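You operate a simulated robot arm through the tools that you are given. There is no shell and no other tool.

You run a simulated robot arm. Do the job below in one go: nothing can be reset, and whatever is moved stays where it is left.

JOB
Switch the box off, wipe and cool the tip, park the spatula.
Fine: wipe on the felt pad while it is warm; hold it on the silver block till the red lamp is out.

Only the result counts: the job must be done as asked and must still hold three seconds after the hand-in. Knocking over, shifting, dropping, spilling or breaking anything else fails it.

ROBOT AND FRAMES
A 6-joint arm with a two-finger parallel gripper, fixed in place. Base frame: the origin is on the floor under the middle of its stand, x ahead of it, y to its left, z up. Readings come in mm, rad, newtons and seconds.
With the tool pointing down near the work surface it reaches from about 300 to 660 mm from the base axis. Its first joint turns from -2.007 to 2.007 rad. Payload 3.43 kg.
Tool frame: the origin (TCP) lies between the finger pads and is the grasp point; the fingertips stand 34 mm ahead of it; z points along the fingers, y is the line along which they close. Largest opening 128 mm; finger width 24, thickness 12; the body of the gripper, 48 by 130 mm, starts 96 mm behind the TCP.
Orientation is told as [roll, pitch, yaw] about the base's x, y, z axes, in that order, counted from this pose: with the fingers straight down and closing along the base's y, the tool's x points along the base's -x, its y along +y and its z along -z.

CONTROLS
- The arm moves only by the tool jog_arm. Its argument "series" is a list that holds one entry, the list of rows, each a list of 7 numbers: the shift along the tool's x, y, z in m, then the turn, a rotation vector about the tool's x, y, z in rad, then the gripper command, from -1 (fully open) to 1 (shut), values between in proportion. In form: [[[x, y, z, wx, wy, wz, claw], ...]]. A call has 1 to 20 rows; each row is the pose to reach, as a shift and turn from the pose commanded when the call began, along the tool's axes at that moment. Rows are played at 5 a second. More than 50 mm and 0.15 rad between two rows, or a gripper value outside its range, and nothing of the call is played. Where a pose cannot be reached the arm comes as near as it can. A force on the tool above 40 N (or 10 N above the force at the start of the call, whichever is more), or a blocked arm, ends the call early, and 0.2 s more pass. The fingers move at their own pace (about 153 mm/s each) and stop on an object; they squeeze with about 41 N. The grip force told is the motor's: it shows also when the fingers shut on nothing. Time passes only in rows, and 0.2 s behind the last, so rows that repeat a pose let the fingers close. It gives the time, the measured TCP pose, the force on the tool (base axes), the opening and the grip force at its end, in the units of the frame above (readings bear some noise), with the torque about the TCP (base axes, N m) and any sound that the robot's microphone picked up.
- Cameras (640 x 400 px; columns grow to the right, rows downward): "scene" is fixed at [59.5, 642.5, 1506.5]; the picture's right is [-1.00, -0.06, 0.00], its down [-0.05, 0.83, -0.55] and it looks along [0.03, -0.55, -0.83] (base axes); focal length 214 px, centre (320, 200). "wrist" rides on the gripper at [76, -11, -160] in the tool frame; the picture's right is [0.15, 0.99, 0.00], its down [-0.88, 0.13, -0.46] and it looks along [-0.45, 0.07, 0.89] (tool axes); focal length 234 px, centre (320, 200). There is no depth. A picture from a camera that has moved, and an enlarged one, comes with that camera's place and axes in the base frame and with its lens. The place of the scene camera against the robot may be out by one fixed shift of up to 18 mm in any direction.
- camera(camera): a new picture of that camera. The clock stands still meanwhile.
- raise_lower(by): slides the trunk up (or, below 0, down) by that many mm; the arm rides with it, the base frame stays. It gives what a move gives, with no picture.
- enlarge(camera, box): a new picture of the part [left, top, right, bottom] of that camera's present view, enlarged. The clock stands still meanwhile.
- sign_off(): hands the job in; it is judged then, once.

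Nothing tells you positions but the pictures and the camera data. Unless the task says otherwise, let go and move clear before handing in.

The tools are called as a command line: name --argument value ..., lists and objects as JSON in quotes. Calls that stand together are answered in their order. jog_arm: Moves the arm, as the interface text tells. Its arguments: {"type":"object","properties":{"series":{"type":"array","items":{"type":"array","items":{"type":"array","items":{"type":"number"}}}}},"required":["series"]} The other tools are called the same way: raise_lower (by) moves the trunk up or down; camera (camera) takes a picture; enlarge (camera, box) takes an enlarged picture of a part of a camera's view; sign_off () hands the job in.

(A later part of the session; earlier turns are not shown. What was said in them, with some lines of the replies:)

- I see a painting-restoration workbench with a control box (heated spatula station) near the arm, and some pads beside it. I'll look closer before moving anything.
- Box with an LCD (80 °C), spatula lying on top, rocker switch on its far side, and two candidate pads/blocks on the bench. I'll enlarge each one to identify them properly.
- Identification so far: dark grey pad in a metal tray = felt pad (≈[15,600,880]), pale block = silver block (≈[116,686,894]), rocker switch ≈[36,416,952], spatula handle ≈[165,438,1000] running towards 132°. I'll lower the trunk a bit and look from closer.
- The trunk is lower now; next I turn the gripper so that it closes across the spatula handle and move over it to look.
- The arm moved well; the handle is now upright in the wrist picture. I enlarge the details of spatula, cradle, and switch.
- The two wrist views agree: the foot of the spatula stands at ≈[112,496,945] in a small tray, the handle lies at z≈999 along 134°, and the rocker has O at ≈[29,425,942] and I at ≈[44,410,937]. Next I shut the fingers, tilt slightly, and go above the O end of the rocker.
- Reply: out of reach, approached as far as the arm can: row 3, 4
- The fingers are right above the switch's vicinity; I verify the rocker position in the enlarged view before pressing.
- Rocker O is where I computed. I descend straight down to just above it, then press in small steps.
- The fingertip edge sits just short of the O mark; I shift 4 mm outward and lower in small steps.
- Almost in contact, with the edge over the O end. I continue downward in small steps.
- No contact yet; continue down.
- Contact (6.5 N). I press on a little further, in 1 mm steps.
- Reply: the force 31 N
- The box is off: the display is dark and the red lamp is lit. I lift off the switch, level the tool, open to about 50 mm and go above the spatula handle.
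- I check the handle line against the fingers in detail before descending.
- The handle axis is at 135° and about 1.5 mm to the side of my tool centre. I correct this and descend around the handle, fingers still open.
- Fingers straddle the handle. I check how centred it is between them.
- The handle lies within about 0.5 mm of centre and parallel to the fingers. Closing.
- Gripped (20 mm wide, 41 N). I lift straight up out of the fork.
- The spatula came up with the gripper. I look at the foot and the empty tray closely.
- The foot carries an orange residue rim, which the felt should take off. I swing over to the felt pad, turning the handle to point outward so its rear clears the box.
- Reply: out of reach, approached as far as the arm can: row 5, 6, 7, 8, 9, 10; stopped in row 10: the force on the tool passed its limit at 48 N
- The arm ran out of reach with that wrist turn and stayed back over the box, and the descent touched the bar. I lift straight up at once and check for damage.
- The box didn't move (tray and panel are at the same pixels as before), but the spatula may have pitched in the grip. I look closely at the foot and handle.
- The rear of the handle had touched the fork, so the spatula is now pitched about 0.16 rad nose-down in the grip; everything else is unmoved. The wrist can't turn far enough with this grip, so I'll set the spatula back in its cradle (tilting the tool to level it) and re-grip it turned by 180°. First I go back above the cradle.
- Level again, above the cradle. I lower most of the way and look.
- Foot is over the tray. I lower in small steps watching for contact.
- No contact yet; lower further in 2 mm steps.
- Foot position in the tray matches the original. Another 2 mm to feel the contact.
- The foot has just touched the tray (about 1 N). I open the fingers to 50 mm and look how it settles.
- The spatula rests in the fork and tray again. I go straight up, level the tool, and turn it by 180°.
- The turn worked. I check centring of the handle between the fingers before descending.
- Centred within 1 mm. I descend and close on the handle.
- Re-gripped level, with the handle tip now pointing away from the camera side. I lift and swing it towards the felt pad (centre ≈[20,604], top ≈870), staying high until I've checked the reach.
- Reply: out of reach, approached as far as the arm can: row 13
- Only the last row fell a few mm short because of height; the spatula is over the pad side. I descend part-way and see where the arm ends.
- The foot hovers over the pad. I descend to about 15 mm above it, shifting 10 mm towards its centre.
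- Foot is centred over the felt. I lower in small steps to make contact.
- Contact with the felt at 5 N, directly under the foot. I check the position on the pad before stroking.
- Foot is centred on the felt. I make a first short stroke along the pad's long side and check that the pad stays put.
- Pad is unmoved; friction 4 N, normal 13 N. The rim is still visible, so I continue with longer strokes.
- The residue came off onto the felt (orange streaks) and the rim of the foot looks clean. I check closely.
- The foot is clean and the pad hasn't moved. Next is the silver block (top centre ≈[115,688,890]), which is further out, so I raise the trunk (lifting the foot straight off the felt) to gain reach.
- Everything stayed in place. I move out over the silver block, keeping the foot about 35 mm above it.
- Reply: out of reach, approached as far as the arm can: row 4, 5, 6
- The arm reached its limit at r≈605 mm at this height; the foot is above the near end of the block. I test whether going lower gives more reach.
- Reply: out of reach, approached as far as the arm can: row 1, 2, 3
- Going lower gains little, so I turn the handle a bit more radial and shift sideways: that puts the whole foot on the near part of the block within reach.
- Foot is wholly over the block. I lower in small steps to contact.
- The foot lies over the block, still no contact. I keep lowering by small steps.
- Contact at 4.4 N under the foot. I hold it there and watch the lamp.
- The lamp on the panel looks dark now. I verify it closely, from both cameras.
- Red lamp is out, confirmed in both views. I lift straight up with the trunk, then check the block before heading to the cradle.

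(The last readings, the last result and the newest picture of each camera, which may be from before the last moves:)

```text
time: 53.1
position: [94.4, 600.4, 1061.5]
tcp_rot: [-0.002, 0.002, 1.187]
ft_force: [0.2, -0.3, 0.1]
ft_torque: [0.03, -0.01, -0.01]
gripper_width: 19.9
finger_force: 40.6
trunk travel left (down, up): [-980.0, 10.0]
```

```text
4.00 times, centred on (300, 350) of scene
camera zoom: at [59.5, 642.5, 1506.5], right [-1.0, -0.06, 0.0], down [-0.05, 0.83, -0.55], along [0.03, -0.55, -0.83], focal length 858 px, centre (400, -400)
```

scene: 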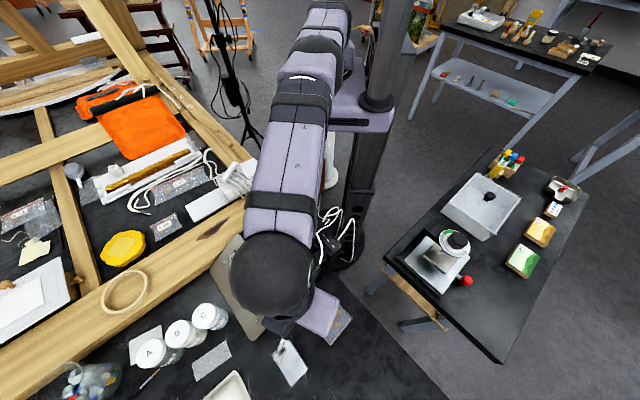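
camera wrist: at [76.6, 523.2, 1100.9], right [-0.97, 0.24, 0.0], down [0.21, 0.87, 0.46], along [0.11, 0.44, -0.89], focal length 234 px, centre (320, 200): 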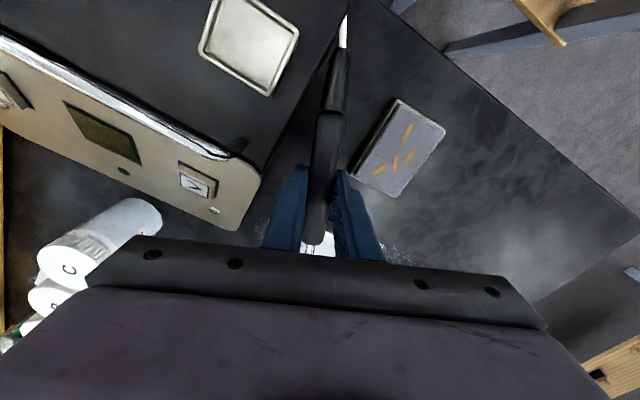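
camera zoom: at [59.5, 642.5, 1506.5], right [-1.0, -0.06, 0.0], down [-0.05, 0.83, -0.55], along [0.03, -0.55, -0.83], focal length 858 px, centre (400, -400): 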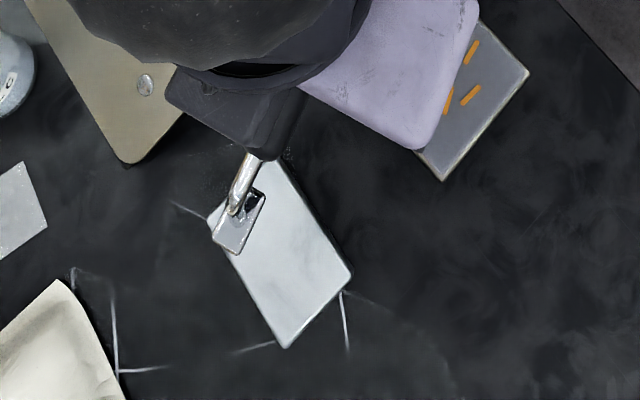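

Block and pad are unmoved. Now I carry the spatula back above its cradle at this height, turning it into line with the box.

jog_arm --series '[[[0.0131, -0.0134, 0, 0, 0, -0.1303, 1], [0.0261, -0.0267, 0, 0, 0, -0.2606, 1], [0.0392, -0.0401, 0, 0, 0, -0.3908, 1], [0.0523, -0.0534, 0, 0, 0, -0.5211, 1], [0.0653, -0.0668, 0, 0, 0, -0.6514, 1], [0.0784, -0.0801, 0, 0, 0, -0.7817, 1], [0.0915, -0.0935, 0, 0, 0, -0.9119, 1], [0.1045, -0.1068, 0, 0, 0, -1.0422, 1], [0.1176, -0.1202, 0, 0, 0, -1.1725, 1], [0.1176, -0.1202, 0, 0, 0, -1.1725, 1]]]'

camera --camera "wrist"

enlarge --camera "scene" --box '[220, 180, 340, 300]'

```text
time: 55.3
position: [162.6, 445.3, 1061.3]
tcp_rot: [-0.001, 0.003, 2.363]
ft_force: [-0.5, -0.4, -1.3]
ft_torque: [-0.02, -0.02, 0.0]
gripper_width: 19.8
finger_force: 40.5
trunk travel left (down, up): [-980.0, 10.0]
```

```text
taken
camera wrist: at [224.9, 399.7, 1220.2], right [-0.59, -0.81, 0.0], down [-0.72, 0.53, 0.45], along [-0.37, 0.27, -0.89], focal length 234 px, centre (320, 200)
```

wrist: 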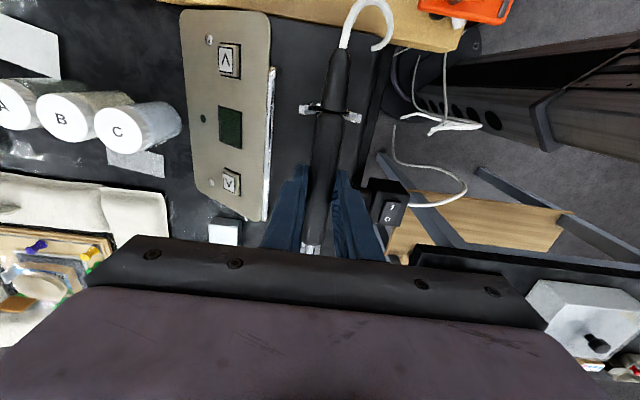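

```text
3.33 times, centred on (280, 240) of scene
camera zoom: at [59.5, 642.5, 1506.5], right [-1.0, -0.06, 0.0], down [-0.05, 0.83, -0.55], along [0.03, -0.55, -0.83], focal length 715 px, centre (453, 67)
```

zoom: 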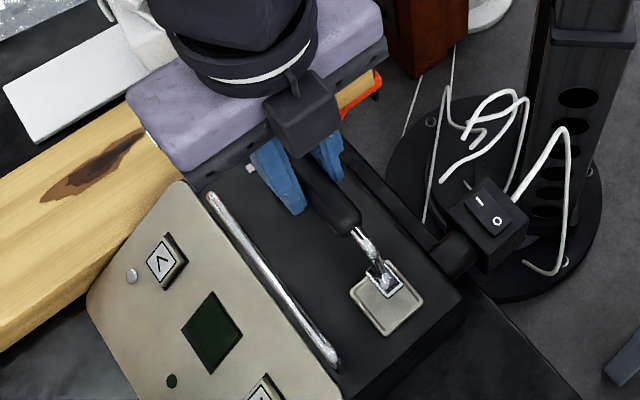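

Tool pose matches the regrip pose within 1 mm and the spatula hasn't slipped. I lower to about 5 mm above rest and check.

jog_arm --series '[[[0, 0, 0.02, 0, 0, 0, 1], [0, 0, 0.04, 0, 0, 0, 1], [0, 0, 0.055, 0, 0, 0, 1], [0, 0, 0.055, 0, 0, 0, 1]]]'

enlarge --camera "scene" --box '[265, 220, 325, 290]'

enlarge --camera "wrist" --box '[270, 50, 400, 260]'

```text
time: 56.3
position: [162.7, 443.2, 1006.1]
tcp_rot: [0.0, 0.004, 2.36]
ft_force: [0.5, -0.9, -1.8]
ft_torque: [0.0, 0.02, -0.02]
gripper_width: 19.7
finger_force: 40.7
trunk travel left (down, up): [-980.0, 10.0]
```

```text
5.71 times, centred on (295, 255) of scene
camera zoom: at [59.5, 642.5, 1506.5], right [-1.0, -0.06, 0.0], down [-0.05, 0.83, -0.55], along [0.03, -0.55, -0.83], focal length 1226 px, centre (463, -114)
```

zoom: 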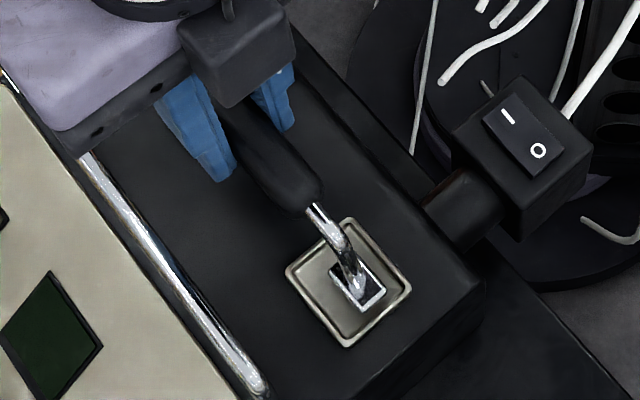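

```text
1.90 times, centred on (335, 155) of wrist
camera zoom: at [223.8, 397.0, 1165.0], right [-0.59, -0.8, 0.0], down [-0.72, 0.53, 0.45], along [-0.36, 0.27, -0.89], focal length 446 px, centre (291, 286)
```

zoom: 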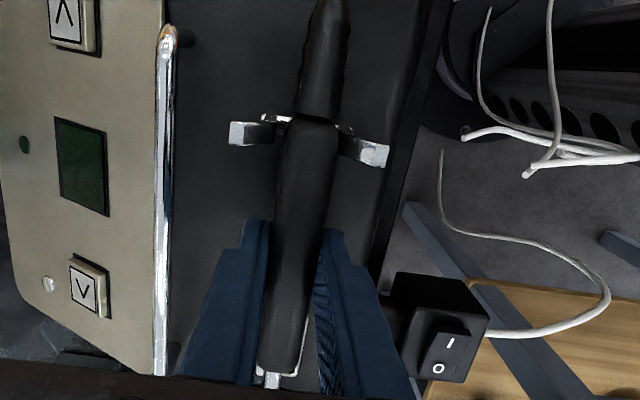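

Foot is over the tray and the handle is between the fork prongs. I lower the last millimetres watching for contact.

jog_arm --series '[[[0, 0, 0.0015, 0, 0, 0, 1], [0, 0, 0.003, 0, 0, 0, 1], [0, 0, 0.003, 0, 0, 0, 1]]]'

jog_arm --series '[[[0, 0, 0.001, 0, 0, 0, 1], [0, 0, 0.002, 0, 0, 0, 1], [0, 0, 0.002, 0, 0, 0, 1]]]'

```text
time: 57.1
position: [161.3, 443.3, 1003.6]
tcp_rot: [0.0, 0.002, 2.36]
ft_force: [0.1, -0.5, -1.4]
ft_torque: [0.02, 0.02, -0.02]
gripper_width: 19.8
finger_force: 41.1
trunk travel left (down, up): [-980.0, 10.0]
```

```text
time: 57.9
position: [161.9, 444.5, 1000.5]
tcp_rot: [-0.002, 0.001, 2.359]
ft_force: [-0.4, -0.4, -1.3]
ft_torque: [-0.02, -0.03, 0.02]
gripper_width: 19.9
finger_force: 40.8
trunk travel left (down, up): [-980.0, 10.0]
```

Not touching yet; one more small step.

jog_arm --series '[[[0, 0, 0.001, 0, 0, 0, 1], [0, 0, 0.001, 0, 0, 0, 1]]]'

enlarge --camera "scene" --box '[265, 220, 325, 290]'

```text
time: 58.5
position: [161.3, 445.4, 1001.9]
tcp_rot: [0.001, 0.0, 2.36]
ft_force: [-0.1, -0.3, 0.4]
ft_torque: [-0.1, -0.1, -0.06]
gripper_width: 20.1
finger_force: 41.2
trunk travel left (down, up): [-980.0, 10.0]
```

```text
5.71 times, centred on (295, 255) of scene
camera zoom: at [59.5, 642.5, 1506.5], right [-1.0, -0.06, 0.0], down [-0.05, 0.83, -0.55], along [0.03, -0.55, -0.83], focal length 1226 px, centre (463, -114)
```

zoom: 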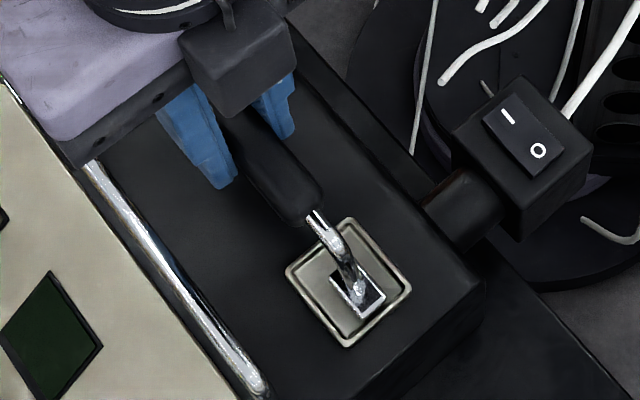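

Rear just rests on the fork. Compared with the original, the spatula sits about 3.5 mm too far forward, so I lift 1.5 mm, shift it back, and set it down again.

jog_arm --series '[[[0, 0, -0.002, 0, 0, 0, 1], [0.0018, 0, -0.002, 0, 0, 0, 1], [0.0035, 0, -0.002, 0, 0, 0, 1], [0.0035, 0, -0.0005, 0, 0, 0, 1], [0.0035, 0, 0.0003, 0, 0, 0, 1], [0.0035, 0, 0.0003, 0, 0, 0, 1]]]'

enlarge --camera "scene" --box '[265, 220, 325, 290]'

enlarge --camera "wrist" --box '[270, 50, 400, 260]'

```text
time: 59.9
position: [164.1, 443.6, 1002.9]
tcp_rot: [0.001, 0.002, 2.359]
ft_force: [-0.2, -0.3, -0.5]
ft_torque: [-0.01, 0.02, -0.02]
gripper_width: 20.0
finger_force: 40.9
trunk travel left (down, up): [-980.0, 10.0]
```

```text
5.71 times, centred on (295, 255) of scene
camera zoom: at [59.5, 642.5, 1506.5], right [-1.0, -0.06, 0.0], down [-0.05, 0.83, -0.55], along [0.03, -0.55, -0.83], focal length 1226 px, centre (463, -114)
```

zoom: 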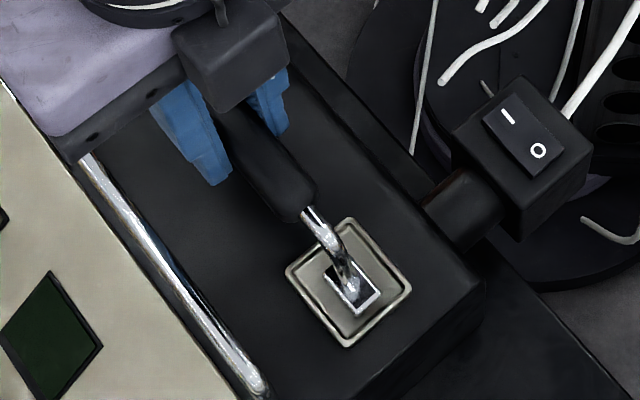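

```text
1.90 times, centred on (335, 155) of wrist
camera zoom: at [226.7, 397.2, 1160.2], right [-0.59, -0.8, 0.0], down [-0.72, 0.53, 0.45], along [-0.37, 0.27, -0.89], focal length 446 px, centre (291, 286)
```

zoom: 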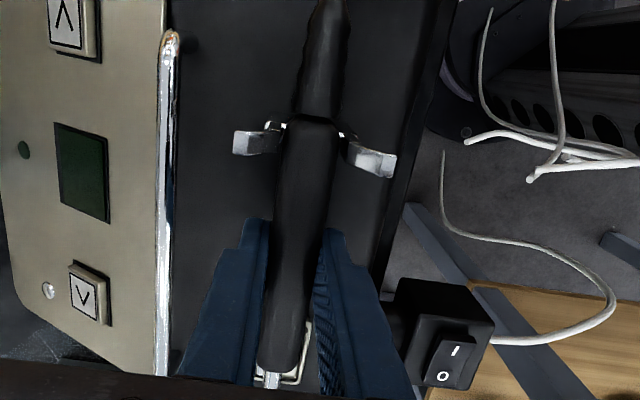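

Foot and fork positions now match the original. I lower in 1 mm steps until it rests.

jog_arm --series '[[[0, 0, 0.0007, 0, 0, 0, 1], [0, 0, 0.0014, 0, 0, 0, 1], [0, 0, 0.0014, 0, 0, 0, 1]]]'

```text
time: 60.7
position: [164.2, 443.9, 1001.2]
tcp_rot: [-0.003, 0.001, 2.359]
ft_force: [-0.2, 0.8, 16.6]
ft_torque: [-0.66, -0.63, 0.05]
gripper_width: 20.0
finger_force: 41.6
trunk travel left (down, up): [-980.0, 10.0]
```

Now the rear rests on the fork with 17 N while the nose is still free. I relieve it by 1 mm and tip the nose down slightly.

jog_arm --series '[[[0, 0, -0.001, 0, 0, 0, 1], [0, 0, -0.001, 0, 0.02, 0, 1], [0, 0, -0.001, 0, 0.02, 0, 1]]]'

enlarge --camera "scene" --box '[275, 245, 325, 290]'

```text
time: 61.5
position: [164.6, 442.3, 1000.8]
tcp_rot: [0.0, 0.022, 2.358]
ft_force: [-0.3, 1.5, 6.7]
ft_torque: [0.51, 0.46, -0.02]
gripper_width: 20.4
finger_force: 41.0
trunk travel left (down, up): [-980.0, 10.0]
```

```text
8.89 times, centred on (300, 268) of scene
camera zoom: at [59.5, 642.5, 1506.5], right [-1.0, -0.06, 0.0], down [-0.05, 0.83, -0.55], along [0.03, -0.55, -0.83], focal length 1906 px, centre (498, -400)
```

zoom: 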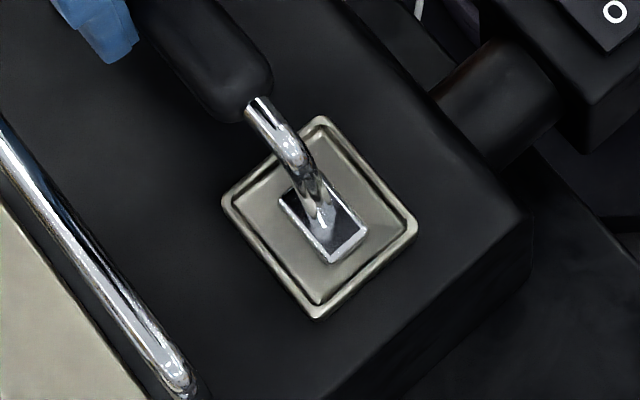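

Foot is now carried by the tray and the rear is at the fork. I release gently.

jog_arm --series '[[[0, 0, -0.0003, 0, 0.01, 0, 0.7], [0, 0, -0.0003, 0, 0.01, 0, 0.5], [0, 0, -0.0003, 0, 0.01, 0, 0.2], [0, 0, -0.0003, 0, 0.01, 0, 0.2]]]'

enlarge --camera "scene" --box '[250, 210, 330, 290]'

enlarge --camera "wrist" --box '[270, 50, 400, 260]'

```text
time: 62.5
position: [165.6, 442.2, 999.9]
tcp_rot: [0.0, 0.033, 2.359]
ft_force: [0.2, 0.0, 1.4]
ft_torque: [0.01, 0.0, -0.05]
gripper_width: 51.0
finger_force: 0.0
trunk travel left (down, up): [-980.0, 10.0]
```

```text
5.00 times, centred on (290, 250) of scene
camera zoom: at [59.5, 642.5, 1506.5], right [-1.0, -0.06, 0.0], down [-0.05, 0.83, -0.55], along [0.03, -0.55, -0.83], focal length 1072 px, centre (470, -50)
```

zoom: 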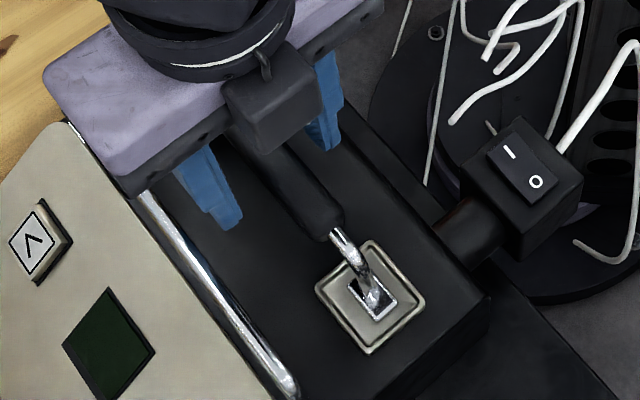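

```text
1.90 times, centred on (335, 155) of wrist
camera zoom: at [223.4, 399.8, 1161.6], right [-0.59, -0.8, 0.01], down [-0.73, 0.54, 0.43], along [-0.35, 0.25, -0.9], focal length 446 px, centre (291, 286)
```

zoom: 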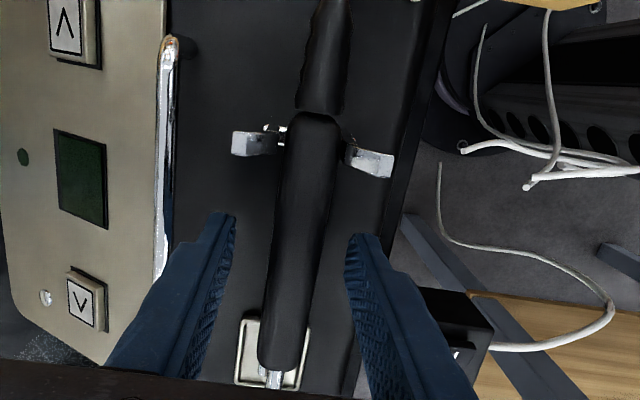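

Released; the spatula rests in the fork and tray. I withdraw straight up and then inspect everything.

jog_arm --series '[[[0.0003, 0, -0.01, 0, 0, 0, 0.2], [0.001, 0, -0.03, 0, 0, 0, 0.2], [0.002, 0, -0.06, 0, -0.03, 0, 0.2], [0.003, 0, -0.1, 0, -0.03, 0, 0.2], [0.003, 0, -0.14, 0, -0.03, 0, 0.2], [0.003, 0, -0.14, 0, -0.03, 0, 0.2]]]'

camera --camera "wrist"

camera --camera "scene"

enlarge --camera "wrist" --box '[260, 60, 400, 260]'

enlarge --camera "scene" --box '[200, 190, 360, 390]'

```text
time: 63.9
position: [160.6, 446.1, 1139.8]
tcp_rot: [0.001, 0.004, 2.361]
ft_force: [0.2, 0.1, -0.1]
ft_torque: [0.02, 0.02, 0.02]
gripper_width: 51.4
finger_force: 0.1
trunk travel left (down, up): [-980.0, 10.0]
```

```text
taken
camera wrist: at [223.2, 399.3, 1298.8], right [-0.59, -0.8, 0.0], down [-0.72, 0.53, 0.45], along [-0.37, 0.27, -0.89], focal length 234 px, centre (320, 200)
```

wrist: 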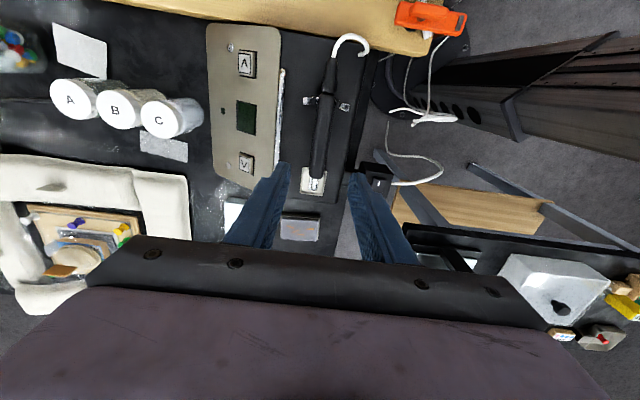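

```text
taken
```

scene: 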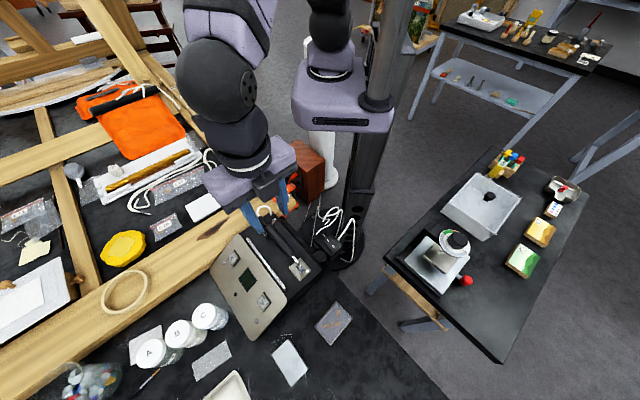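

```text
2.00 times, centred on (330, 160) of wrist
camera zoom: at [223.2, 399.3, 1298.8], right [-0.59, -0.8, 0.0], down [-0.72, 0.53, 0.45], along [-0.37, 0.27, -0.89], focal length 468 px, centre (300, 280)
```

zoom: 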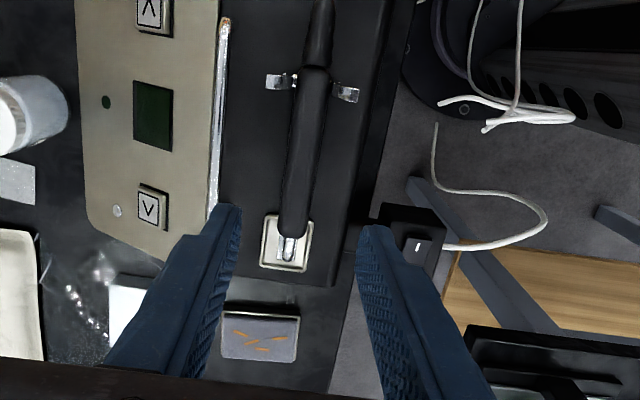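

```text
2.00 times, centred on (280, 290) of scene
camera zoom: at [59.5, 642.5, 1506.5], right [-1.0, -0.06, 0.0], down [-0.05, 0.83, -0.55], along [0.03, -0.55, -0.83], focal length 429 px, centre (400, 20)
```

zoom: 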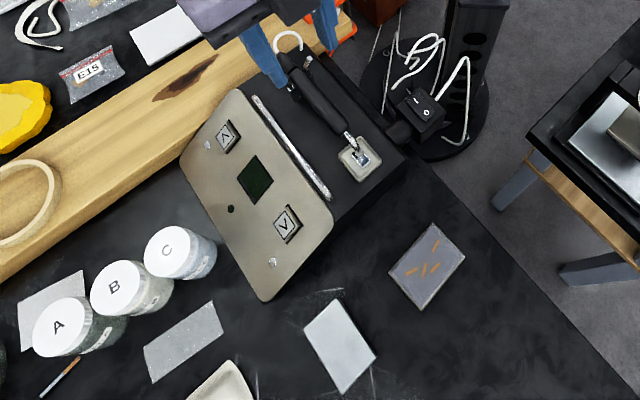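

Everything appears in place. A final careful check of the parked spatula, switch, lamp, pad and block with the same crops as at the start.

enlarge --camera "scene" --box '[120, 290, 360, 400]'

enlarge --camera "scene" --box '[250, 200, 320, 280]'

enlarge --camera "wrist" --box '[290, 60, 360, 120]'

```text
2.67 times, centred on (240, 345) of scene
camera zoom: at [59.5, 642.5, 1506.5], right [-1.0, -0.06, 0.0], down [-0.05, 0.83, -0.55], along [0.03, -0.55, -0.83], focal length 572 px, centre (533, -187)
```

zoom: 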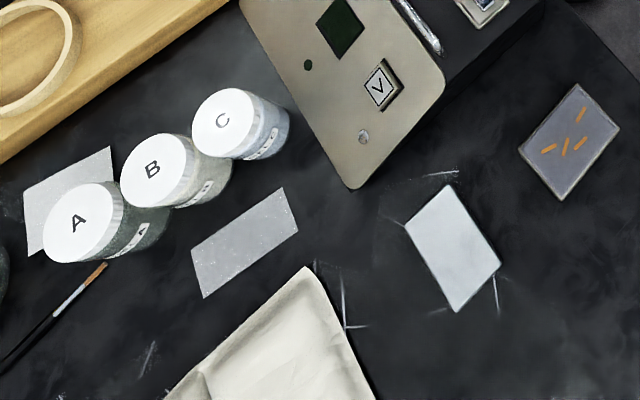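

```text
5.00 times, centred on (285, 240) of scene
camera zoom: at [59.5, 642.5, 1506.5], right [-1.0, -0.06, 0.0], down [-0.05, 0.83, -0.55], along [0.03, -0.55, -0.83], focal length 1072 px, centre (495, 0)
```

zoom: 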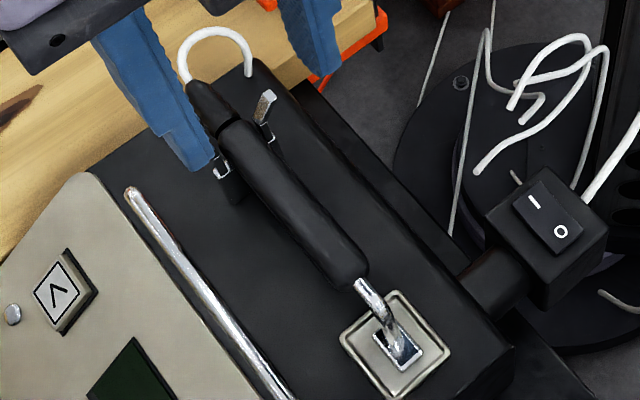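

```text
6.67 times, centred on (325, 90) of wrist
camera zoom: at [223.2, 399.3, 1298.8], right [-0.59, -0.8, 0.0], down [-0.72, 0.53, 0.45], along [-0.37, 0.27, -0.89], focal length 1561 px, centre (287, 933)
```

zoom: 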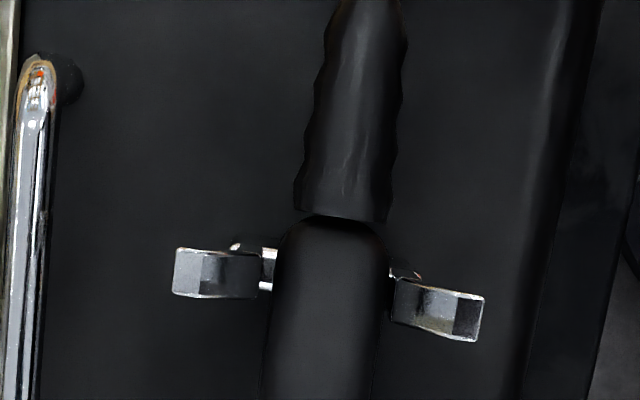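

The job is finished, and nothing else on the bench has moved:
- **Box:** it is switched off, with the display dark.
- **Tip:** it was wiped clean on the felt and cooled on the silver block. The red lamp is out.
- **Spatula:** it is parked in its fork and tray, and the gripper is open and well clear.

I'm handing in now.

sign_off

```text
The job is handed in.
```

The job is done and handed in. The box is off, the tip is wiped and cooled, and the spatula is back in its cradle; I haven't seen the verdict.

- **Box:** I pressed the rocker to O. The display went dark and the red lamp came on.
- **Wipe:** After strokes on the felt, the orange residue was on the pad and no longer on the tip. This was about 30 seconds after switch-off, with the red lamp still lit.
- **Cool:** I held the tip on the silver block until the red lamp was out, which I confirmed in both camera views. The block was near the arm's reach limit, so the tip sat on its near part.
- **Park:** The spatula rests in its fork with the tip on the small tray, within about 3 mm of where it started. The gripper is open and well above it.

**One slip:** on the first carry to the felt, the wrist could not turn far enough. The spatula handle bumped the box, most likely its fork, hard enough to trip the 40 N force stop (48 N). The spatula tilted in the grip, so I set it back in the cradle and picked it up again the other way round. The box, pad, block and jars match their starting positions in the pictures.
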